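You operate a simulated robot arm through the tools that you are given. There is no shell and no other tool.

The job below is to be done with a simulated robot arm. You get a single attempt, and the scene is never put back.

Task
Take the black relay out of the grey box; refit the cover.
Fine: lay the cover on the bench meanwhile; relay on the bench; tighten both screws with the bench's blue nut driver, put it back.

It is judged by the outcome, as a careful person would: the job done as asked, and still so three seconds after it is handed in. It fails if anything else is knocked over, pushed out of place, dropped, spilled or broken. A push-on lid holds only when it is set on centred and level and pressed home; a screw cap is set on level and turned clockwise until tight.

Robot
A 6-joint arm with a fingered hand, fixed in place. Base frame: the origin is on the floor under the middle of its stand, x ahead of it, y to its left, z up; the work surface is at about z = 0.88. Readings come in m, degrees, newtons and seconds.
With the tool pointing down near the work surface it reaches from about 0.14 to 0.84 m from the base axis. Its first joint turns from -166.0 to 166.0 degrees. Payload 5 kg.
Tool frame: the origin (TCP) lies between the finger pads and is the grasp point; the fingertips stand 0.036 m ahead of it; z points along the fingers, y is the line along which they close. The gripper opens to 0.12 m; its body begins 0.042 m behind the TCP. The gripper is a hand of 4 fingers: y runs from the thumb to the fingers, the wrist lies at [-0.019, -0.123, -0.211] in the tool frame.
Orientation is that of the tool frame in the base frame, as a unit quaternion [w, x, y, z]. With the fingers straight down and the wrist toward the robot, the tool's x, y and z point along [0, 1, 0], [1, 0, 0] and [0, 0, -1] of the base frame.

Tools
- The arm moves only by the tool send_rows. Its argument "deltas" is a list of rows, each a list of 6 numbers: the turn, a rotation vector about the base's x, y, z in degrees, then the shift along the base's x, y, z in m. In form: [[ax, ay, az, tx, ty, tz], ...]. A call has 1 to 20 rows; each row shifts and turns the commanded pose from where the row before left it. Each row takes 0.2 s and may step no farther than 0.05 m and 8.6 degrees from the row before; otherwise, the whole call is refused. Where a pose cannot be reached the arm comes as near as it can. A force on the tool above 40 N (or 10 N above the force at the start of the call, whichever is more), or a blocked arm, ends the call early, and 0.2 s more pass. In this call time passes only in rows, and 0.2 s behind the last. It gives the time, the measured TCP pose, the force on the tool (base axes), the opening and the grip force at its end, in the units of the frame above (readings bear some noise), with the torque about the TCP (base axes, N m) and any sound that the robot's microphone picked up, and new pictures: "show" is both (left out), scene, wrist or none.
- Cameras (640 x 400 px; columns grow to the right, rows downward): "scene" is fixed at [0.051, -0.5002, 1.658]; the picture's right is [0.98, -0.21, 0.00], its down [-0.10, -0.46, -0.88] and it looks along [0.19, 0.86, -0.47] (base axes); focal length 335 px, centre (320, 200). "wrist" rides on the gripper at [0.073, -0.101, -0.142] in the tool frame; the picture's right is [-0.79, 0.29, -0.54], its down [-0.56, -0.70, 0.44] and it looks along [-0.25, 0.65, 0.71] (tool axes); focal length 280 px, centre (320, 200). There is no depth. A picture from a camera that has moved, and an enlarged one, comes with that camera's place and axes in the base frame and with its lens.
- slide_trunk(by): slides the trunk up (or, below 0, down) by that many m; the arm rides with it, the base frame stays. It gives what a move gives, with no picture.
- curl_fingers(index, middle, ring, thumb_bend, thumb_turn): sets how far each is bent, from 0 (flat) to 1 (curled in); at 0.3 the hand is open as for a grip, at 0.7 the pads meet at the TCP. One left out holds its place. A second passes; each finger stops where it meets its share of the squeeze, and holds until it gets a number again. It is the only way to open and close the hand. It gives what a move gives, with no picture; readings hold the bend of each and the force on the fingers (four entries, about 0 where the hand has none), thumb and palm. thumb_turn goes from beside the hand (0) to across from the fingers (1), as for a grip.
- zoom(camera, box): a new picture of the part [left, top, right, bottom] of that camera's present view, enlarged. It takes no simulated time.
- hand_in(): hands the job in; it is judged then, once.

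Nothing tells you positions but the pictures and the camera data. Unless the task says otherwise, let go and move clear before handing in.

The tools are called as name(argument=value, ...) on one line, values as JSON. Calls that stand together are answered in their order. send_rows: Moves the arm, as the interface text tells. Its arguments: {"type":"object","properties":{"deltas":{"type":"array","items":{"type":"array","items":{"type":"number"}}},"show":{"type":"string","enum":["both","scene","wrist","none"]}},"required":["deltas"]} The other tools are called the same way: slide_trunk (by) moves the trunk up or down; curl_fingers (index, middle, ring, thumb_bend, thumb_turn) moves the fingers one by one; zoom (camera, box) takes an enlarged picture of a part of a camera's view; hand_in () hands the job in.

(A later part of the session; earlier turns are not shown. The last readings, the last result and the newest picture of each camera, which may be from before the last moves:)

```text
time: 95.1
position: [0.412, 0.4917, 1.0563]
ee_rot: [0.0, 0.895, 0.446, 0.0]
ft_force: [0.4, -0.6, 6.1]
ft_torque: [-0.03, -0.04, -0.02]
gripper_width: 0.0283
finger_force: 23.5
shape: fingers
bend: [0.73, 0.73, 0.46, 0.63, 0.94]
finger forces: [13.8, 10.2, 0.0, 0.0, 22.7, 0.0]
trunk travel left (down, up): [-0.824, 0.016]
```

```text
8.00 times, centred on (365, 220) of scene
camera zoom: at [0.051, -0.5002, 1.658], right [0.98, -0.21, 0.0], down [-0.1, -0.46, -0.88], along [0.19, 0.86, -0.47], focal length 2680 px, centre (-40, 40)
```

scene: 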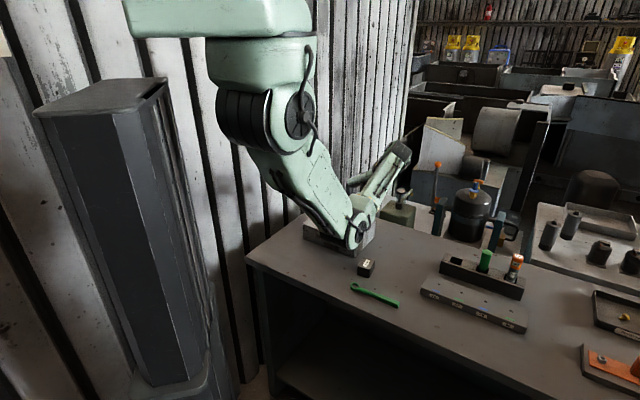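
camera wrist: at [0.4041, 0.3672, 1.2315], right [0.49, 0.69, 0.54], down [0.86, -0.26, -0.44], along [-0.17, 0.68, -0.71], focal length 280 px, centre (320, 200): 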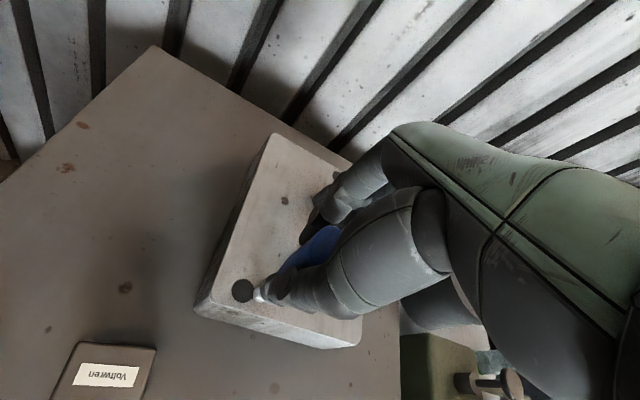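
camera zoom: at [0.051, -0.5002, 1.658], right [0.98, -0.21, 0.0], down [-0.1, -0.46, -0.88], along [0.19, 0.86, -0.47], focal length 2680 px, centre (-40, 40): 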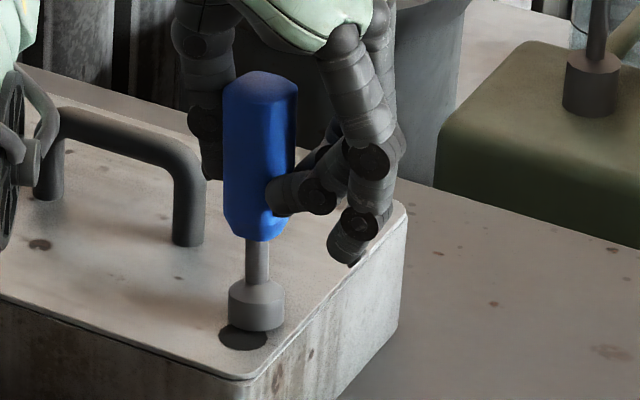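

Another 161° done. I'll lift off and look at the head gap.

send_rows(deltas=[[0, 0, 0, 0, 0, 0.006], [0, 0, 0, 0, 0, 0.01], [0, 0, 0, 0, 0, 0.012]], show="none")

zoom(camera="scene", box=[355, 220, 385, 245])

zoom(camera="scene", box=[340, 195, 390, 245])

```text
time: 95.9
position: [0.4118, 0.4922, 1.0848]
ee_rot: [0.001, 0.895, 0.447, 0.001]
ft_force: [0.4, 0.4, -1.4]
ft_torque: [0.01, 0.0, -0.05]
gripper_width: 0.028
finger_force: 21.6
shape: fingers
bend: [0.73, 0.73, 0.46, 0.63, 0.94]
finger forces: [13.2, 8.5, 0.1, 0.0, 21.9, 0.1]
trunk travel left (down, up): [-0.824, 0.016]
```

```text
16.00 times, centred on (370, 232) of scene
camera zoom: at [0.051, -0.5002, 1.658], right [0.98, -0.21, 0.0], down [-0.1, -0.46, -0.88], along [0.19, 0.86, -0.47], focal length 5360 px, centre (-480, -320)
```

zoom: 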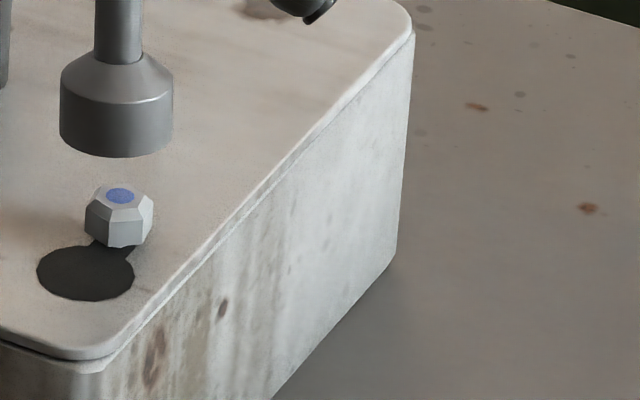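

```text
8.00 times, centred on (365, 220) of scene
camera zoom: at [0.051, -0.5002, 1.658], right [0.98, -0.21, 0.0], down [-0.1, -0.46, -0.88], along [0.19, 0.86, -0.47], focal length 2680 px, centre (-40, 40)
```

zoom: 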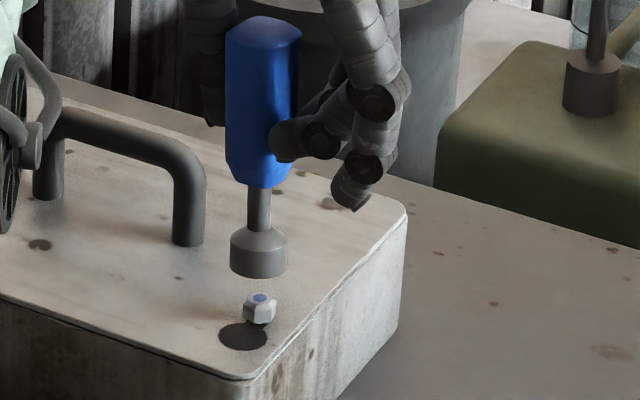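

The head is now almost down on the cover, with well under 1 mm left. One more stroke: I'll turn back 120° to keep the hex phase, to y = 83°, and re-engage.

send_rows(deltas=[[0, 0, 8.5, -0.0004, 0.0001, 0.002], [0, 0, 8.5, -0.0004, 0.0001, 0], [0, 0, 8.5, -0.0004, 0.0001, 0], [0, 0, 8.5, -0.0004, 0.0001, 0], [0, 0, 8.5, -0.0004, 0.0002, 0], [0, 0, 8.5, -0.0004, 0.0002, 0], [0, 0, 8.5, -0.0004, 0.0002, 0], [0, 0, 8.5, -0.0004, 0.0002, 0], [0, 0, 8.5, -0.0005, 0.0002, 0], [0, 0, 8.5, -0.0005, 0.0002, 0], [0, 0, 8.5, -0.0005, 0.0002, 0], [0, 0, 8.5, -0.0005, 0.0002, 0], [0, 0, 8.5, -0.0005, 0.0001, 0], [0, 0, 8.5, -0.0005, 0.0001, 0], [0, 0, 1, 0, 0, 0]], show="wrist")

zoom(camera="scene", box=[340, 195, 390, 245])

zoom(camera="wrist", box=[200, 230, 330, 330])

```text
time: 99.1
position: [0.4053, 0.494, 1.0872]
ee_rot: [0.0, 0.059, 0.998, 0.001]
ft_force: [-0.2, 0.4, -0.6]
ft_torque: [0.02, -0.03, 0.05]
gripper_width: 0.0282
finger_force: 21.3
shape: fingers
bend: [0.73, 0.73, 0.46, 0.63, 0.94]
finger forces: [13.2, 8.4, 0.1, 0.1, 21.5, 0.0]
trunk travel left (down, up): [-0.824, 0.016]
camera wrist: at [0.3238, 0.4021, 1.2296], right [0.82, 0.19, 0.54], down [0.47, -0.76, -0.44], along [0.33, 0.62, -0.71], focal length 280 px, centre (320, 200)
```

wrist: 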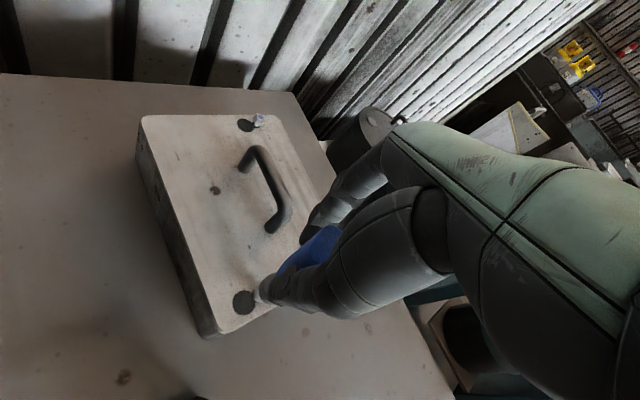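

```text
8.00 times, centred on (365, 220) of scene
camera zoom: at [0.051, -0.5002, 1.658], right [0.98, -0.21, 0.0], down [-0.1, -0.46, -0.88], along [0.19, 0.86, -0.47], focal length 2680 px, centre (-40, 40)
```

zoom: 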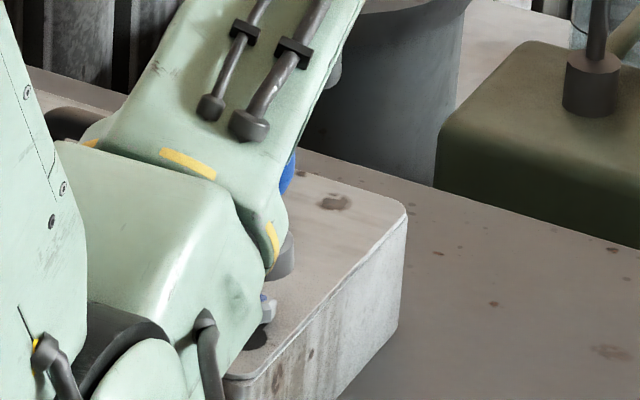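

```text
4.00 times, centred on (265, 280) of wrist
camera zoom: at [0.3238, 0.4021, 1.2296], right [0.82, 0.19, 0.54], down [0.47, -0.76, -0.44], along [0.33, 0.62, -0.71], focal length 1122 px, centre (540, -120)
```

zoom: 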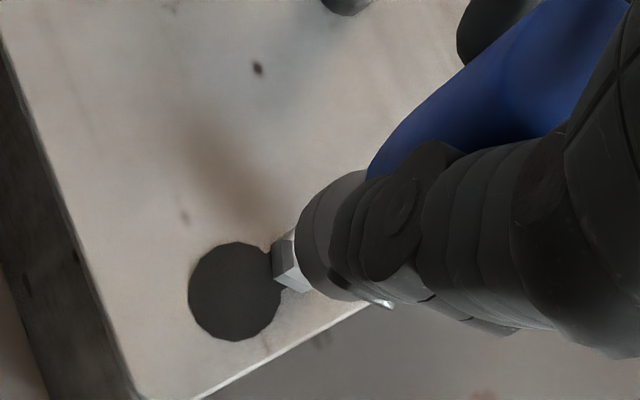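

send_rows(deltas=[[0, 0, 0, 0, 0, -0.01], [0, 0, 0, 0, 0, -0.01], [0, 0, 0, 0, 0, -0.003]], show="none")

send_rows(deltas=[[0, 0, 0, 0, 0, -0.003]], show="none")

send_rows(deltas=[[0, 0, 0, 0, 0, -0.002]], show="none")

send_rows(deltas=[[0, 0, 0, 0, 0, -0.002]], show="none")

```text
time: 99.9
position: [0.407, 0.494, 1.0638]
ee_rot: [-0.001, 0.06, 0.998, 0.0]
ft_force: [-0.7, 0.2, -0.9]
ft_torque: [0.01, 0.04, -0.02]
gripper_width: 0.0286
finger_force: 21.4
shape: fingers
bend: [0.73, 0.73, 0.46, 0.63, 0.94]
finger forces: [13.1, 8.3, 0.0, 0.1, 21.6, 0.0]
trunk travel left (down, up): [-0.824, 0.016]
```

```text
time: 100.3
position: [0.406, 0.4934, 1.0606]
ee_rot: [0.0, 0.059, 0.998, -0.001]
ft_force: [0.5, 0.4, -0.8]
ft_torque: [0.0, -0.02, -0.01]
gripper_width: 0.0282
finger_force: 21.2
shape: fingers
bend: [0.73, 0.73, 0.46, 0.63, 0.94]
finger forces: [13.1, 8.3, 0.0, 0.0, 21.6, 0.0]
trunk travel left (down, up): [-0.824, 0.016]
```

```text
time: 100.7
position: [0.4072, 0.4935, 1.0581]
ee_rot: [-0.001, 0.06, 0.998, -0.001]
ft_force: [-0.2, -0.5, -1.1]
ft_torque: [0.0, 0.04, -0.01]
gripper_width: 0.0286
finger_force: 21.7
shape: fingers
bend: [0.73, 0.73, 0.46, 0.63, 0.94]
finger forces: [13.2, 8.3, 0.1, 0.0, 21.6, 0.0]
trunk travel left (down, up): [-0.824, 0.016]
```

```text
time: 101.1
position: [0.4063, 0.4932, 1.0568]
ee_rot: [0.0, 0.06, 0.998, -0.001]
ft_force: [0.2, -0.3, 0.0]
ft_torque: [0.03, 0.02, -0.01]
gripper_width: 0.0283
finger_force: 21.1
shape: fingers
bend: [0.73, 0.73, 0.46, 0.63, 0.94]
finger forces: [13.1, 8.4, 0.0, 0.1, 21.6, 0.0]
trunk travel left (down, up): [-0.824, 0.016]
```

send_rows(deltas=[[0, 0, 0, 0, 0, -0.002]], show="none")

send_rows(deltas=[[0, 0, 0, 0, 0, -0.002]], show="none")

```text
time: 101.5
position: [0.4058, 0.494, 1.0562]
ee_rot: [-0.001, 0.061, 0.998, 0.001]
ft_force: [0.1, -0.6, 7.8]
ft_torque: [-0.08, 0.1, 0.01]
gripper_width: 0.0283
finger_force: 22.6
shape: fingers
bend: [0.73, 0.73, 0.46, 0.63, 0.94]
finger forces: [13.8, 9.2, 0.0, 0.0, 22.4, 0.0]
trunk travel left (down, up): [-0.824, 0.016]
```

```text
time: 101.9
position: [0.4058, 0.4939, 1.0556]
ee_rot: [0.001, 0.06, 0.998, 0.003]
ft_force: [-0.6, -0.7, 18.9]
ft_torque: [-0.09, 0.07, 0.01]
gripper_width: 0.0285
finger_force: 24.7
shape: fingers
bend: [0.73, 0.73, 0.46, 0.63, 0.94]
finger forces: [15.1, 10.7, 0.0, 0.1, 24.2, 0.1]
trunk travel left (down, up): [-0.824, 0.016]
```

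send_rows(deltas=[[0, 0, -8.5, 0.0007, 0.0003, 0], [0, 0, -8.5, 0.0007, 0.0003, 0], [0, 0, -8.5, 0.0007, 0.0003, 0], [0, 0, -8.5, 0.0007, 0.0003, 0], [0, 0, -8.5, 0.0007, 0.0003, 0]], show="none")

send_rows(deltas=[[0, 0, -8.5, 0.0007, -0.0003, 0], [0, 0, -8.5, 0.0007, -0.0003, 0], [0, 0, -8.5, 0.0007, -0.0003, 0], [0, 0, -8.5, 0.0007, -0.0003, 0], [0, 0, -8.5, 0.0007, -0.0003, 0]], show="none")

```text
time: 103.1
position: [0.4078, 0.4944, 1.0547]
ee_rot: [0.001, 0.419, 0.908, 0.001]
ft_force: [0.3, -0.1, 23.4]
ft_torque: [-0.08, 0.19, 0.05]
gripper_width: 0.0284
finger_force: 26.6
shape: fingers
bend: [0.73, 0.73, 0.46, 0.63, 0.94]
finger forces: [15.5, 11.6, 0.0, 0.1, 25.0, 0.0]
trunk travel left (down, up): [-0.824, 0.016]
```

```text
time: 104.3
position: [0.4125, 0.492, 1.0543]
ee_rot: [0.001, 0.72, 0.694, 0.001]
ft_force: [-0.9, -0.5, 23.1]
ft_torque: [0.2, 0.36, 0.14]
gripper_width: 0.028
finger_force: 24.4
shape: fingers
bend: [0.73, 0.73, 0.46, 0.63, 0.95]
finger forces: [14.0, 10.8, 0.0, 0.0, 24.2, 0.0]
trunk travel left (down, up): [-0.824, 0.016]
```

The torque is rising (0.14 N·m). I'll continue the stroke to tighten.

send_rows(deltas=[[0, 0, -8.5, 0.0004, -0.0005, 0], [0, 0, -8.5, 0.0003, -0.0006, 0]], show="none")

send_rows(deltas=[[0, 0, -8.5, 0.0003, -0.0006, 0], [0, 0, -8.5, 0.0003, -0.0006, 0]], show="none")

zoom(camera="scene", box=[340, 195, 390, 245])

```text
time: 104.9
position: [0.4113, 0.4925, 1.0546]
ee_rot: [0.0, 0.814, 0.581, 0.001]
ft_force: [-0.4, -1.4, 18.6]
ft_torque: [0.14, 0.21, 0.15]
gripper_width: 0.028
finger_force: 24.7
shape: fingers
bend: [0.74, 0.73, 0.46, 0.63, 0.95]
finger forces: [13.7, 11.3, 0.0, 0.0, 24.0, 0.0]
trunk travel left (down, up): [-0.824, 0.016]
```

```text
time: 105.5
position: [0.4131, 0.4903, 1.0532]
ee_rot: [-0.001, 0.891, 0.454, 0.002]
ft_force: [-1.2, -1.3, 20.4]
ft_torque: [0.25, 0.18, 0.16]
gripper_width: 0.0281
finger_force: 24.7
shape: fingers
bend: [0.74, 0.73, 0.46, 0.63, 0.95]
finger forces: [13.4, 12.0, 0.0, 0.1, 24.3, 0.1]
trunk travel left (down, up): [-0.824, 0.016]
```

```text
8.00 times, centred on (365, 220) of scene
camera zoom: at [0.051, -0.5002, 1.658], right [0.98, -0.21, 0.0], down [-0.1, -0.46, -0.88], along [0.19, 0.86, -0.47], focal length 2680 px, centre (-40, 40)
```

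zoom: 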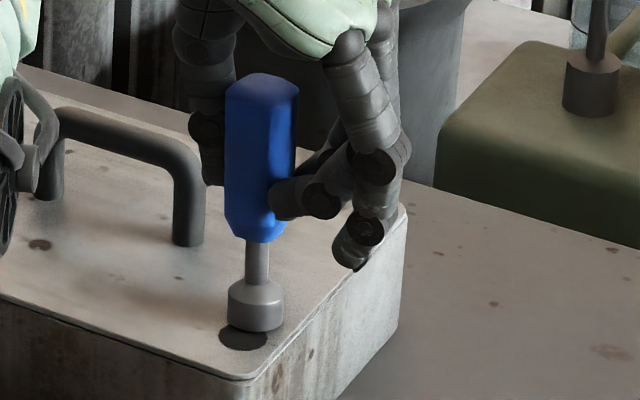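

The torque has levelled off around 0.16 N·m. I'll lift off and check the head against the cover.

send_rows(deltas=[[0, 0, 0, 0, 0, 0.008], [0, 0, 0, 0, 0, 0.012], [0, 0, 0, 0, 0, 0.012]], show="wrist")

zoom(camera="scene", box=[355, 220, 385, 245])

zoom(camera="wrist", box=[220, 200, 360, 330])

```text
time: 106.3
position: [0.4134, 0.491, 1.0832]
ee_rot: [0.0, 0.891, 0.455, 0.0]
ft_force: [-0.1, -0.1, -1.5]
ft_torque: [0.01, -0.06, -0.01]
gripper_width: 0.0283
finger_force: 21.4
shape: fingers
bend: [0.73, 0.73, 0.46, 0.63, 0.95]
finger forces: [13.3, 8.2, 0.1, 0.0, 21.7, 0.0]
trunk travel left (down, up): [-0.824, 0.016]
camera wrist: at [0.3762, 0.6092, 1.2262], right [-0.23, -0.81, 0.54], down [-0.9, -0.04, -0.44], along [0.38, -0.59, -0.71], focal length 280 px, centre (320, 200)
```

wrist: 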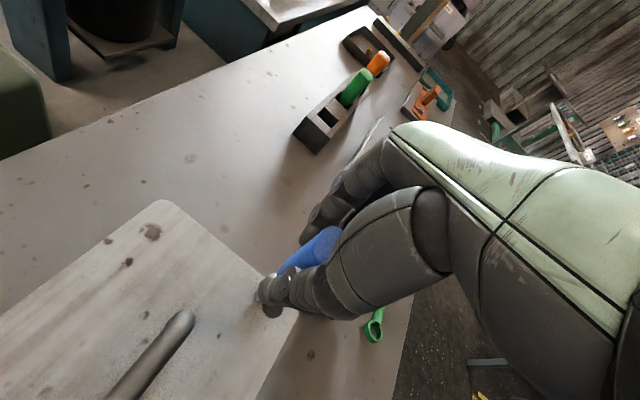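

```text
16.00 times, centred on (370, 232) of scene
camera zoom: at [0.051, -0.5002, 1.658], right [0.98, -0.21, 0.0], down [-0.1, -0.46, -0.88], along [0.19, 0.86, -0.47], focal length 5360 px, centre (-480, -320)
```

zoom: 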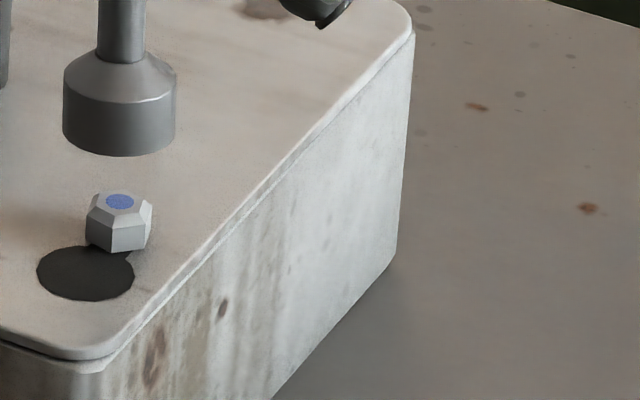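

```text
3.08 times, centred on (290, 265) of wrist
camera zoom: at [0.3762, 0.6092, 1.2262], right [-0.23, -0.81, 0.54], down [-0.9, -0.04, -0.44], along [0.38, -0.59, -0.71], focal length 863 px, centre (412, 0)
```

zoom: 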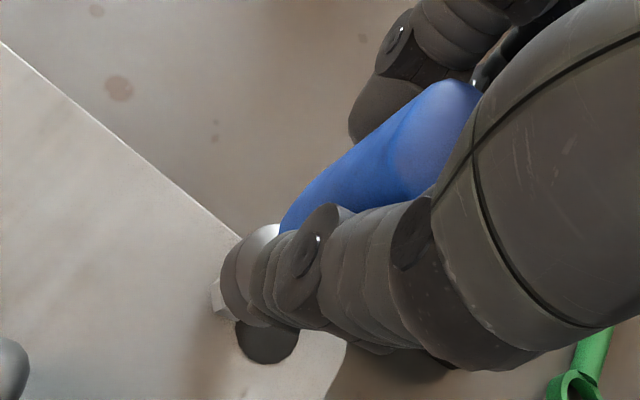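

The head now looks flush on the cover. To be sure it's tight I'll re-engage 120° back and turn until it firmly resists.

send_rows(deltas=[[0, 0, 8.5, -0.0004, 0.0001, 0.002], [0, 0, 8.5, -0.0005, 0.0001, 0], [0, 0, 8.5, -0.0005, 0.0001, 0], [0, 0, 8.5, -0.0005, 0.0002, 0], [0, 0, 8.5, -0.0005, 0.0002, 0], [0, 0, 8.5, -0.0005, 0.0002, 0], [0, 0, 8.5, -0.0005, 0.0002, 0], [0, 0, 8.5, -0.0005, 0.0003, 0], [0, 0, 8.5, -0.0005, 0.0003, 0], [0, 0, 8.5, -0.0006, 0.0003, 0], [0, 0, 8.5, -0.0006, 0.0003, 0], [0, 0, 8.5, -0.0006, 0.0002, 0], [0, 0, 8.5, -0.0006, 0.0002, 0], [0, 0, 8.5, -0.0006, 0.0002, 0], [0, 0, 1, 0, 0, -0.005]], show="none")

zoom(camera="wrist", box=[200, 230, 330, 330])

```text
time: 109.5
position: [0.4071, 0.4931, 1.0806]
ee_rot: [0.0, 0.051, 0.999, 0.0]
ft_force: [0.2, -0.2, -0.8]
ft_torque: [0.04, 0.02, 0.02]
gripper_width: 0.0283
finger_force: 21.9
shape: fingers
bend: [0.73, 0.73, 0.46, 0.63, 0.95]
finger forces: [13.2, 8.3, 0.1, 0.0, 21.5, 0.0]
trunk travel left (down, up): [-0.824, 0.016]
```

```text
4.00 times, centred on (265, 280) of wrist
camera zoom: at [0.3266, 0.4006, 1.2241], right [0.81, 0.21, 0.54], down [0.49, -0.75, -0.44], along [0.32, 0.62, -0.71], focal length 1122 px, centre (540, -120)
```

zoom: 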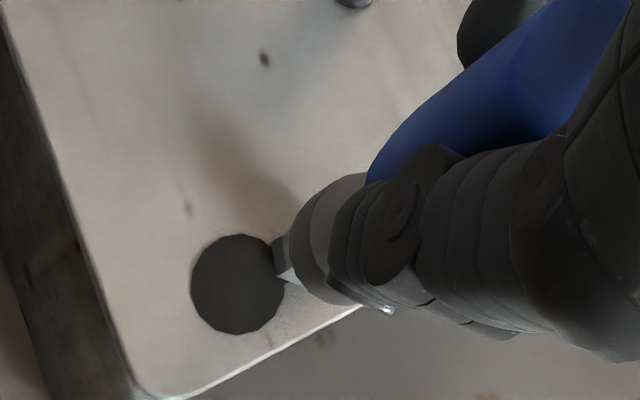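

send_rows(deltas=[[0, 0, 0, -0.001, 0.0005, -0.01], [0, 0, 0, 0, 0, -0.01]], show="none")

send_rows(deltas=[[0, 0, 0, 0, 0, -0.003]], show="none")

send_rows(deltas=[[0, 0, 0, 0, 0, -0.003]], show="none")

send_rows(deltas=[[0, 0, 0, 0, 0, -0.003]], show="none")

```text
time: 110.1
position: [0.4051, 0.4946, 1.0613]
ee_rot: [0.001, 0.052, 0.999, -0.001]
ft_force: [-0.7, 0.3, -0.4]
ft_torque: [0.02, 0.0, 0.03]
gripper_width: 0.0283
finger_force: 21.5
shape: fingers
bend: [0.73, 0.73, 0.46, 0.63, 0.95]
finger forces: [13.3, 8.3, 0.0, 0.0, 21.4, 0.1]
trunk travel left (down, up): [-0.824, 0.016]
```

```text
time: 110.5
position: [0.4053, 0.4941, 1.0582]
ee_rot: [0.0, 0.051, 0.999, -0.002]
ft_force: [0.4, -0.8, -1.7]
ft_torque: [0.04, -0.03, -0.03]
gripper_width: 0.0284
finger_force: 21.5
shape: fingers
bend: [0.73, 0.73, 0.46, 0.63, 0.95]
finger forces: [13.2, 8.4, 0.1, 0.0, 21.5, 0.0]
trunk travel left (down, up): [-0.824, 0.016]
```

```text
time: 110.9
position: [0.4055, 0.4943, 1.056]
ee_rot: [-0.001, 0.052, 0.999, -0.001]
ft_force: [-0.3, -0.3, -1.3]
ft_torque: [0.05, 0.01, -0.04]
gripper_width: 0.028
finger_force: 22.0
shape: fingers
bend: [0.73, 0.73, 0.46, 0.63, 0.95]
finger forces: [13.2, 8.6, 0.1, 0.0, 21.5, 0.0]
trunk travel left (down, up): [-0.824, 0.016]
```

```text
time: 111.3
position: [0.4053, 0.4937, 1.0544]
ee_rot: [0.001, 0.052, 0.999, 0.001]
ft_force: [1.5, 1.4, 7.0]
ft_torque: [0.04, 0.01, 0.0]
gripper_width: 0.0283
finger_force: 22.8
shape: fingers
bend: [0.73, 0.73, 0.46, 0.63, 0.95]
finger forces: [14.1, 9.4, 0.0, 0.0, 22.0, 0.0]
trunk travel left (down, up): [-0.824, 0.016]
```

Seated again (7 N). Now I'll turn clockwise in short calls, watching the torque.

send_rows(deltas=[[0, 0, -8.5, 0.0006, 0.0003, -0.001], [0, 0, -8.5, 0.0007, 0.0003, 0], [0, 0, -8.5, 0.0007, 0.0003, 0]], show="none")

send_rows(deltas=[[0, 0, -8.5, 0.0007, 0.0003, 0], [0, 0, -8.5, 0.0007, 0.0003, 0], [0, 0, -8.5, 0.0007, 0, 0]], show="none")

zoom(camera="wrist", box=[200, 200, 340, 330])

```text
time: 112.1
position: [0.4071, 0.4929, 1.0534]
ee_rot: [0.001, 0.272, 0.962, 0.002]
ft_force: [1.5, 0.8, 19.7]
ft_torque: [-0.06, 0.13, 0.12]
gripper_width: 0.0276
finger_force: 25.1
shape: fingers
bend: [0.74, 0.73, 0.46, 0.63, 0.95]
finger forces: [15.0, 11.7, 0.0, 0.1, 23.7, 0.0]
trunk travel left (down, up): [-0.824, 0.016]
```

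```text
time: 112.9
position: [0.4087, 0.4945, 1.0532]
ee_rot: [0.0, 0.478, 0.879, 0.002]
ft_force: [0.2, -0.8, 26.3]
ft_torque: [-0.05, 0.29, 0.13]
gripper_width: 0.0278
finger_force: 25.3
shape: fingers
bend: [0.74, 0.73, 0.46, 0.63, 0.95]
finger forces: [15.0, 11.5, 0.1, 0.1, 24.4, 0.1]
trunk travel left (down, up): [-0.824, 0.016]
```

```text
3.08 times, centred on (270, 265) of wrist
camera zoom: at [0.2866, 0.5002, 1.1958], right [0.67, -0.51, 0.54], down [-0.28, -0.85, -0.45], along [0.69, 0.15, -0.71], focal length 863 px, centre (474, 0)
```

zoom: 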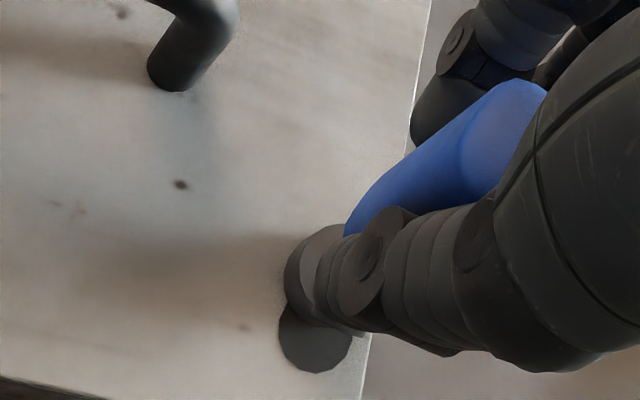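

The torque holds at about 0.13 N·m from the start of this stroke, so the screw may already be tight with the handle slipping in my fingers. I'll lift off and compare the head's orientation with before.

send_rows(deltas=[[0, 0, 0, 0, 0, 0.008], [0, 0, 0, 0, 0, 0.012], [0, 0, 0, 0, 0, 0.012]], show="none")

zoom(camera="scene", box=[355, 220, 385, 245])

zoom(camera="scene", box=[340, 195, 390, 245])

```text
time: 113.7
position: [0.4096, 0.4954, 1.0813]
ee_rot: [-0.001, 0.476, 0.879, -0.001]
ft_force: [0.8, -0.4, -0.3]
ft_torque: [-0.01, -0.03, 0.0]
gripper_width: 0.0283
finger_force: 21.5
shape: fingers
bend: [0.74, 0.73, 0.46, 0.63, 0.95]
finger forces: [12.8, 8.4, 0.1, 0.0, 21.2, 0.0]
trunk travel left (down, up): [-0.824, 0.016]
```

```text
16.00 times, centred on (370, 232) of scene
camera zoom: at [0.051, -0.5002, 1.658], right [0.98, -0.21, 0.0], down [-0.1, -0.46, -0.88], along [0.19, 0.86, -0.47], focal length 5360 px, centre (-480, -320)
```

zoom: 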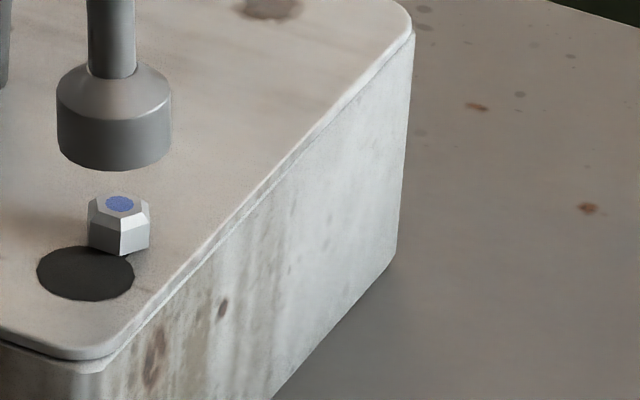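

```text
8.00 times, centred on (365, 220) of scene
camera zoom: at [0.051, -0.5002, 1.658], right [0.98, -0.21, 0.0], down [-0.1, -0.46, -0.88], along [0.19, 0.86, -0.47], focal length 2680 px, centre (-40, 40)
```

zoom: 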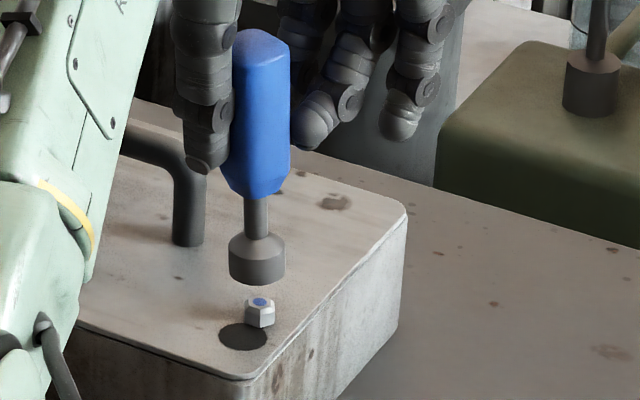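

The head turned with the driver (about 46°) and sank another 0.5 mm, so it isn't fully tight yet. I'll go straight back down at this same angle and continue.

send_rows(deltas=[[0, 0, 0, 0, 0, -0.012], [0, 0, 0, 0, 0, -0.01], [0, 0, 0, 0, 0, -0.004]], show="none")

send_rows(deltas=[[0, 0, 0, 0, 0, -0.003]], show="none")

send_rows(deltas=[[0, 0, -8.5, 0.0007, -0.0002, -0.001], [0, 0, -8.5, 0.0007, -0.0003, 0], [0, 0, -8.5, 0.0007, -0.0003, 0], [0, 0, -8.5, 0.0006, -0.0004, 0]], show="none")

send_rows(deltas=[[0, 0, -8.5, 0.0005, -0.0005, 0], [0, 0, -8.5, 0.0004, -0.0005, 0], [0, 0, -8.5, 0.0003, -0.0006, 0], [0, 0, -8.5, 0.0003, -0.0006, 0]], show="none")

```text
time: 114.5
position: [0.4105, 0.4955, 1.0574]
ee_rot: [-0.001, 0.476, 0.879, 0.0]
ft_force: [1.0, -0.3, -0.9]
ft_torque: [0.05, -0.03, 0.0]
gripper_width: 0.0283
finger_force: 21.1
shape: fingers
bend: [0.74, 0.73, 0.46, 0.63, 0.95]
finger forces: [13.0, 8.3, 0.0, 0.0, 21.2, 0.0]
trunk travel left (down, up): [-0.824, 0.016]
```

```text
time: 114.9
position: [0.4101, 0.4954, 1.0543]
ee_rot: [-0.001, 0.476, 0.879, 0.001]
ft_force: [-0.5, -0.6, 1.4]
ft_torque: [0.0, 0.06, -0.01]
gripper_width: 0.0282
finger_force: 21.5
shape: fingers
bend: [0.74, 0.73, 0.46, 0.63, 0.95]
finger forces: [12.8, 8.5, 0.0, 0.1, 21.5, 0.1]
trunk travel left (down, up): [-0.824, 0.016]
```

```text
time: 115.9
position: [0.4122, 0.495, 1.0544]
ee_rot: [0.0, 0.714, 0.7, -0.001]
ft_force: [0.4, -1.1, 6.1]
ft_torque: [-0.09, 0.11, 0.1]
gripper_width: 0.0279
finger_force: 22.4
shape: fingers
bend: [0.74, 0.73, 0.46, 0.63, 0.95]
finger forces: [12.1, 10.8, 0.1, 0.0, 22.0, 0.0]
trunk travel left (down, up): [-0.824, 0.016]
```

```text
time: 116.9
position: [0.4129, 0.4934, 1.0546]
ee_rot: [0.0, 0.887, 0.461, 0.001]
ft_force: [0.6, -2.5, 7.7]
ft_torque: [-0.16, 0.01, 0.15]
gripper_width: 0.028
finger_force: 23.7
shape: fingers
bend: [0.74, 0.73, 0.46, 0.63, 0.95]
finger forces: [12.6, 12.7, 0.1, 0.0, 22.7, 0.0]
trunk travel left (down, up): [-0.824, 0.016]
```

send_rows(deltas=[[0, 0, 0, 0, 0, 0.008], [0, 0, 0, 0, 0, 0.01], [0, 0, 0, 0, 0, 0.01]], show="none")

zoom(camera="scene", box=[355, 220, 385, 245])

zoom(camera="scene", box=[340, 195, 390, 245])

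```text
time: 117.7
position: [0.4127, 0.4914, 1.0797]
ee_rot: [0.0, 0.886, 0.463, 0.0]
ft_force: [0.5, 0.5, -1.1]
ft_torque: [0.0, 0.01, -0.03]
gripper_width: 0.028
finger_force: 21.0
shape: fingers
bend: [0.74, 0.73, 0.46, 0.63, 0.95]
finger forces: [12.9, 8.3, 0.0, 0.1, 21.2, 0.1]
trunk travel left (down, up): [-0.824, 0.016]
```

```text
16.00 times, centred on (370, 232) of scene
camera zoom: at [0.051, -0.5002, 1.658], right [0.98, -0.21, 0.0], down [-0.1, -0.46, -0.88], along [0.19, 0.86, -0.47], focal length 5360 px, centre (-480, -320)
```

zoom: 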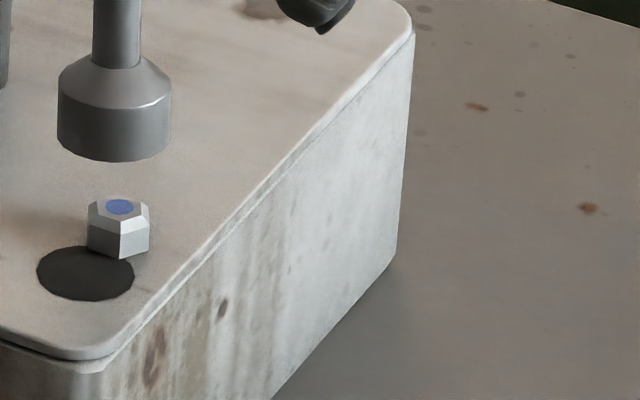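

```text
8.00 times, centred on (365, 220) of scene
camera zoom: at [0.051, -0.5002, 1.658], right [0.98, -0.21, 0.0], down [-0.1, -0.46, -0.88], along [0.19, 0.86, -0.47], focal length 2680 px, centre (-40, 40)
```

zoom: 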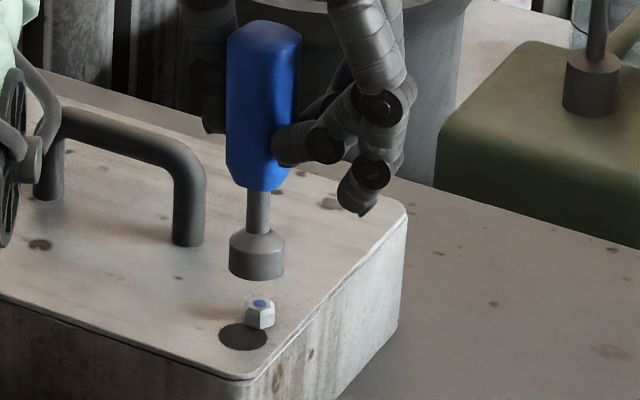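

The head turned another 60° or so and sank 0.8 mm; by my geometry only about 0.8 mm remains before it clamps. I'll go back 120° and do another stroke.

send_rows(deltas=[[0, 0, 8.5, -0.0004, 0.0001, 0.002], [0, 0, 8.5, -0.0005, 0.0001, 0], [0, 0, 8.5, -0.0005, 0.0001, 0], [0, 0, 8.5, -0.0005, 0.0002, 0], [0, 0, 8.5, -0.0005, 0.0002, 0], [0, 0, 8.5, -0.0005, 0.0002, 0], [0, 0, 8.5, -0.0005, 0.0002, 0], [0, 0, 8.5, -0.0005, 0.0003, 0], [0, 0, 8.5, -0.0005, 0.0003, 0], [0, 0, 8.5, -0.0006, 0.0003, 0], [0, 0, 8.5, -0.0006, 0.0003, 0], [0, 0, 8.5, -0.0006, 0.0002, 0], [0, 0, 8.5, -0.0006, 0.0002, 0], [0, 0, 8.5, -0.0006, 0.0002, 0], [0, 0, 1, 0, 0, -0.005]], show="none")

send_rows(deltas=[[0, 0, 0, 0, 0, -0.01], [0, 0, 0, 0, 0, -0.008]], show="none")

zoom(camera="wrist", box=[200, 230, 330, 330])

```text
time: 120.9
position: [0.4065, 0.4945, 1.078]
ee_rot: [0.0, 0.042, 0.999, -0.001]
ft_force: [-0.1, 0.7, -1.7]
ft_torque: [-0.01, -0.02, -0.01]
gripper_width: 0.0283
finger_force: 21.0
shape: fingers
bend: [0.74, 0.73, 0.46, 0.63, 0.95]
finger forces: [12.8, 8.2, 0.0, 0.0, 21.0, 0.1]
trunk travel left (down, up): [-0.824, 0.016]
```

```text
time: 121.5
position: [0.4057, 0.4966, 1.0614]
ee_rot: [0.0, 0.044, 0.999, 0.001]
ft_force: [-0.4, 0.5, -1.0]
ft_torque: [0.01, -0.01, -0.01]
gripper_width: 0.0282
finger_force: 20.3
shape: fingers
bend: [0.74, 0.73, 0.46, 0.63, 0.95]
finger forces: [12.8, 8.1, 0.0, 0.1, 21.0, 0.0]
trunk travel left (down, up): [-0.824, 0.016]
```

```text
4.00 times, centred on (265, 280) of wrist
camera zoom: at [0.3273, 0.4014, 1.203], right [0.81, 0.22, 0.54], down [0.5, -0.75, -0.44], along [0.31, 0.63, -0.71], focal length 1122 px, centre (540, -120)
```

zoom: 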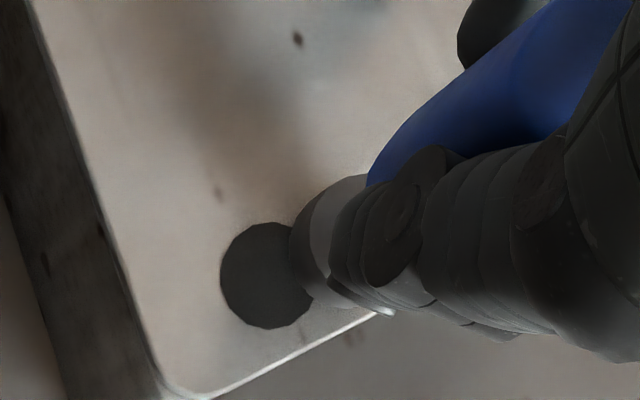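

send_rows(deltas=[[0, 0, 0, 0, -0.001, -0.003]], show="none")

send_rows(deltas=[[0, 0, 0, 0, 0, -0.003]], show="none")

send_rows(deltas=[[0, 0, 0, 0, 0, -0.003]], show="none")

```text
time: 121.9
position: [0.407, 0.4956, 1.0562]
ee_rot: [0.0, 0.044, 0.999, 0.0]
ft_force: [0.1, 2.3, -0.8]
ft_torque: [0.06, 0.03, -0.01]
gripper_width: 0.0282
finger_force: 21.5
shape: fingers
bend: [0.74, 0.73, 0.46, 0.63, 0.95]
finger forces: [13.1, 8.4, 0.1, 0.0, 21.0, 0.0]
trunk travel left (down, up): [-0.824, 0.016]
```

```text
time: 122.3
position: [0.4068, 0.4935, 1.0539]
ee_rot: [0.0, 0.043, 0.999, 0.0]
ft_force: [0.0, 0.8, -0.8]
ft_torque: [0.07, 0.06, 0.01]
gripper_width: 0.0281
finger_force: 21.4
shape: fingers
bend: [0.74, 0.73, 0.46, 0.63, 0.95]
finger forces: [13.3, 8.5, 0.1, 0.0, 21.0, 0.1]
trunk travel left (down, up): [-0.824, 0.016]
```

```text
time: 122.7
position: [0.4069, 0.4951, 1.0537]
ee_rot: [0.0, 0.042, 0.999, 0.002]
ft_force: [1.1, 0.5, 11.2]
ft_torque: [-0.03, 0.07, 0.03]
gripper_width: 0.0281
finger_force: 23.2
shape: fingers
bend: [0.74, 0.73, 0.46, 0.63, 0.95]
finger forces: [14.2, 9.3, 0.0, 0.2, 21.7, 0.0]
trunk travel left (down, up): [-0.824, 0.016]
```

Seated with 11 N. Turning clockwise, following the offset path.

send_rows(deltas=[[0, 0, -8.5, 0.0006, 0.0003, 0], [0, 0, -8.5, 0.0007, 0.0003, 0], [0, 0, -8.5, 0.0007, 0.0003, 0], [0, 0, -8.5, 0.0007, 0.0003, 0], [0, 0, -8.5, 0.0007, 0.0002, 0]], show="none")

send_rows(deltas=[[0, 0, -8.5, 0.0007, 0, 0], [0, 0, -8.5, 0.0007, -0.0002, 0], [0, 0, -8.5, 0.0007, -0.0003, 0], [0, 0, -8.5, 0.0006, -0.0003, 0], [0, 0, -8.5, 0.0006, -0.0004, 0]], show="none")

send_rows(deltas=[[0, 0, -8.5, 0.0005, -0.0005, 0], [0, 0, -8.5, 0.0004, -0.0005, 0], [0, 0, -8.5, 0.0003, -0.0006, 0], [0, 0, -8.5, 0.0003, -0.0006, 0]], show="none")

zoom(camera="scene", box=[340, 195, 390, 245])

```text
time: 123.9
position: [0.4096, 0.4944, 1.054]
ee_rot: [0.001, 0.402, 0.915, 0.001]
ft_force: [0.2, 3.0, 21.0]
ft_torque: [-0.03, 0.23, 0.48]
gripper_width: 0.0277
finger_force: 27.8
shape: fingers
bend: [0.74, 0.73, 0.46, 0.62, 0.98]
finger forces: [12.0, 17.6, 0.1, 0.0, 26.0, 0.0]
trunk travel left (down, up): [-0.824, 0.016]
```

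```text
time: 125.1
position: [0.4141, 0.494, 1.0534]
ee_rot: [-0.001, 0.707, 0.707, 0.0]
ft_force: [1.3, -1.2, 20.3]
ft_torque: [0.03, 0.24, 0.58]
gripper_width: 0.0279
finger_force: 28.4
shape: fingers
bend: [0.74, 0.73, 0.46, 0.61, 0.99]
finger forces: [10.4, 18.5, 0.0, 0.1, 27.4, 0.0]
trunk travel left (down, up): [-0.824, 0.016]
```

```text
time: 126.1
position: [0.4152, 0.4909, 1.0541]
ee_rot: [0.0, 0.884, 0.468, 0.001]
ft_force: [4.3, -0.8, 19.8]
ft_torque: [0.15, 0.0, 0.59]
gripper_width: 0.028
finger_force: 29.0
shape: fingers
bend: [0.74, 0.63, 0.46, 0.61, 1.0]
finger forces: [11.5, 19.9, 0.1, 0.1, 26.9, 0.1]
trunk travel left (down, up): [-0.824, 0.016]
```

```text
8.00 times, centred on (365, 220) of scene
camera zoom: at [0.051, -0.5002, 1.658], right [0.98, -0.21, 0.0], down [-0.1, -0.46, -0.88], along [0.19, 0.86, -0.47], focal length 2680 px, centre (-40, 40)
```

zoom: 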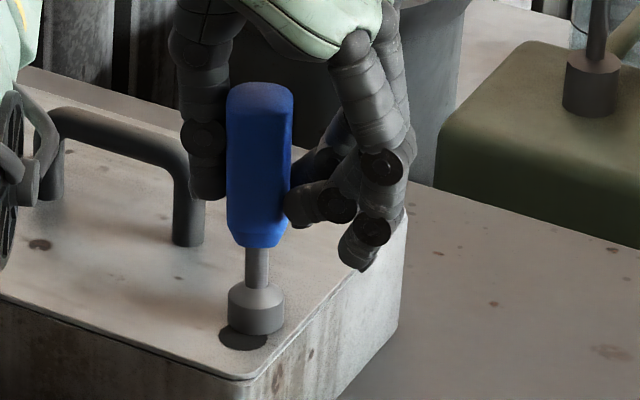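

The torque jumped to about 0.58 N·m and the handle started to slip in my fingers, so screw 2 is tight. I'll lift off and check the screw and my hold on the driver.

send_rows(deltas=[[0, 0, 2, 0, 0, 0.004], [0, 0, 0, 0, 0, 0.01], [0, 0, 0, 0, 0, 0.015], [0, 0, 0, 0, 0, 0.02]], show="wrist")

zoom(camera="scene", box=[340, 185, 390, 245])

zoom(camera="scene", box=[355, 220, 385, 245])

zoom(camera="wrist", box=[200, 190, 360, 330])

```text
time: 127.1
position: [0.4147, 0.4938, 1.1001]
ee_rot: [-0.001, 0.875, 0.485, 0.0]
ft_force: [-0.8, 0.2, -0.8]
ft_torque: [-0.02, 0.02, 0.02]
gripper_width: 0.0274
finger_force: 21.8
shape: fingers
bend: [0.74, 0.72, 0.46, 0.61, 0.96]
finger forces: [14.8, 6.7, 0.0, 0.1, 21.6, 0.1]
trunk travel left (down, up): [-0.824, 0.016]
camera wrist: at [0.3686, 0.6092, 1.2422], right [-0.17, -0.82, 0.54], down [-0.89, -0.11, -0.44], along [0.42, -0.56, -0.71], focal length 280 px, centre (320, 200)
```

wrist: 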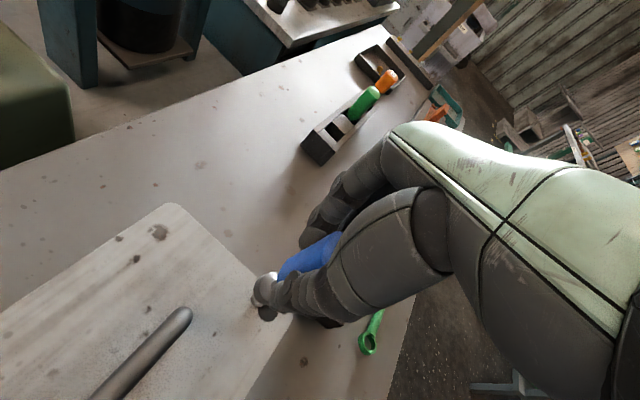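

```text
6.67 times, centred on (365, 215) of scene
camera zoom: at [0.051, -0.5002, 1.658], right [0.98, -0.21, 0.0], down [-0.1, -0.46, -0.88], along [0.19, 0.86, -0.47], focal length 2233 px, centre (20, 100)
```

zoom: 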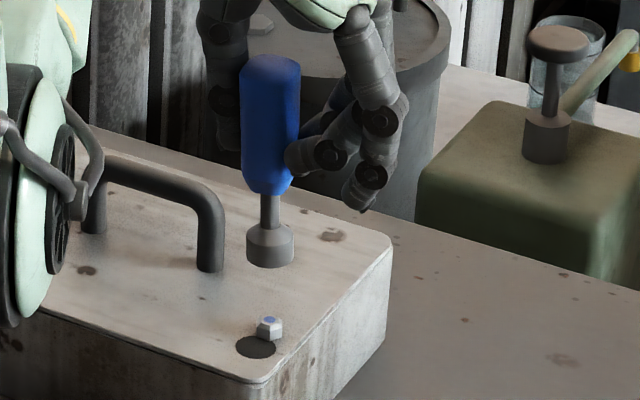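

```text
16.00 times, centred on (370, 232) of scene
camera zoom: at [0.051, -0.5002, 1.658], right [0.98, -0.21, 0.0], down [-0.1, -0.46, -0.88], along [0.19, 0.86, -0.47], focal length 5360 px, centre (-480, -320)
```

zoom: 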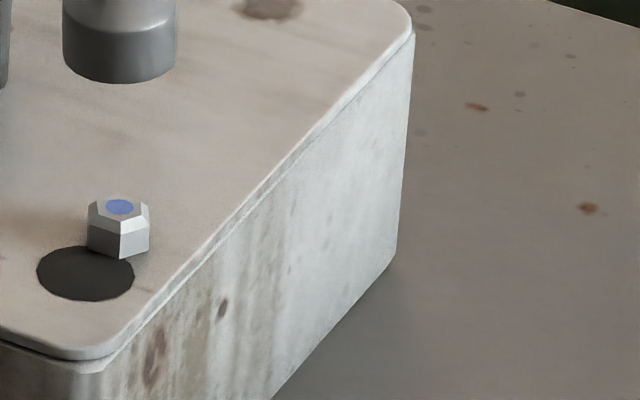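

```text
2.86 times, centred on (280, 260) of wrist
camera zoom: at [0.3686, 0.6092, 1.2422], right [-0.17, -0.82, 0.54], down [-0.89, -0.11, -0.44], along [0.42, -0.56, -0.71], focal length 801 px, centre (434, 29)
```

zoom: 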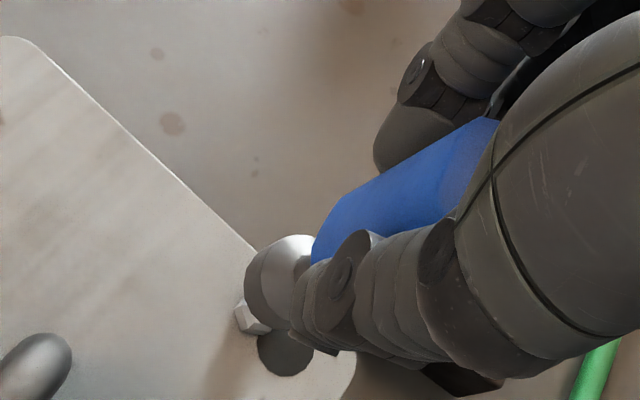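

Screw 2's head hasn't moved since before that last stroke, so it was already fully tight. The handle has rotated in my grip, so I'll re-measure where the socket sits relative to the hand before going to screw 1.

zoom(camera="wrist", box=[235, 255, 305, 325])

zoom(camera="scene", box=[350, 190, 380, 230])

```text
5.71 times, centred on (270, 290) of wrist
camera zoom: at [0.3686, 0.6092, 1.2422], right [-0.17, -0.82, 0.54], down [-0.89, -0.11, -0.44], along [0.42, -0.56, -0.71], focal length 1602 px, centre (606, -314)
```

zoom: 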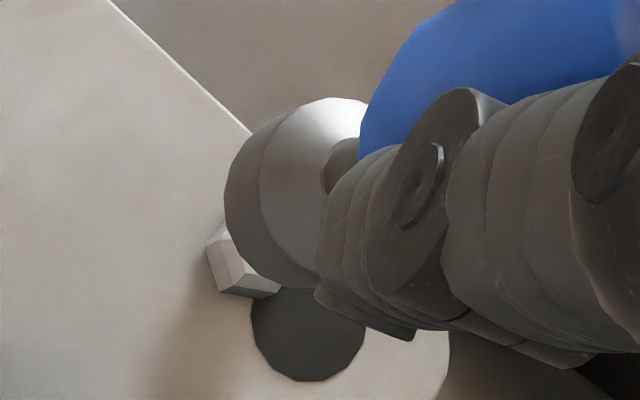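

```text
10.00 times, centred on (365, 210) of scene
camera zoom: at [0.051, -0.5002, 1.658], right [0.98, -0.21, 0.0], down [-0.1, -0.46, -0.88], along [0.19, 0.86, -0.47], focal length 3350 px, centre (-130, 100)
```

zoom: 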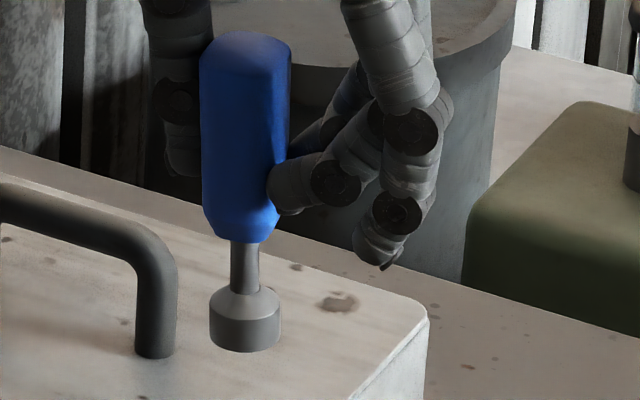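

I'll raise the driver to clear the handle and carry it to screw 1 near (0.329, 0.700), turning the hand back anticlockwise on the way.

send_rows(deltas=[[0, 0, 4, 0, 0, 0.02], [0, 0, 8.4, -0.002, 0.005, 0.02], [0, 0, 8.4, -0.005, 0.012, 0], [0, 0, 8.4, -0.005, 0.012, 0], [0, 0, 8.4, -0.005, 0.012, 0], [0, 0, 8.4, -0.005, 0.012, 0], [0, 0, 8.4, -0.005, 0.012, 0], [0, 0, 8.4, -0.005, 0.012, 0], [0, 0, 8.4, -0.005, 0.012, 0], [0, 0, 8.4, -0.005, 0.012, 0]], show="both")

```text
time: 129.3
position: [0.3736, 0.5931, 1.1407]
ee_rot: [-0.001, 0.36, 0.933, 0.001]
ft_force: [0.5, -0.5, -0.7]
ft_torque: [0.01, -0.01, 0.02]
gripper_width: 0.0281
finger_force: 21.7
shape: fingers
bend: [0.74, 0.72, 0.46, 0.61, 0.96]
finger forces: [14.7, 6.7, 0.0, 0.0, 21.4, 0.0]
trunk travel left (down, up): [-0.824, 0.016]
camera wrist: at [0.254, 0.567, 1.2828], right [0.78, -0.32, 0.54], down [-0.06, -0.89, -0.44], along [0.62, 0.31, -0.71], focal length 280 px, centre (320, 200)
```

scene: 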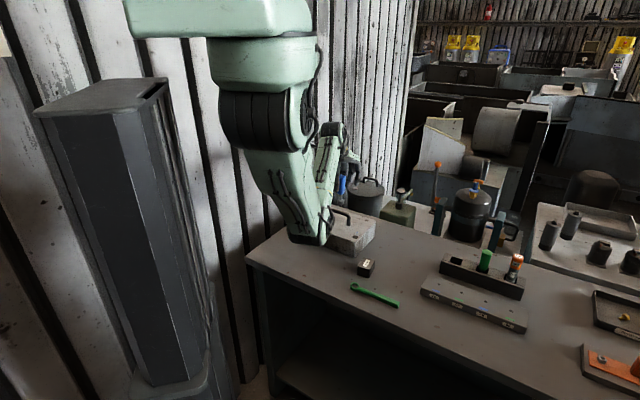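
wrist: 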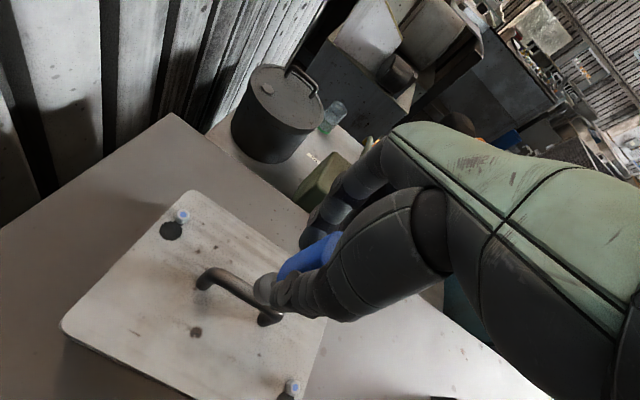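

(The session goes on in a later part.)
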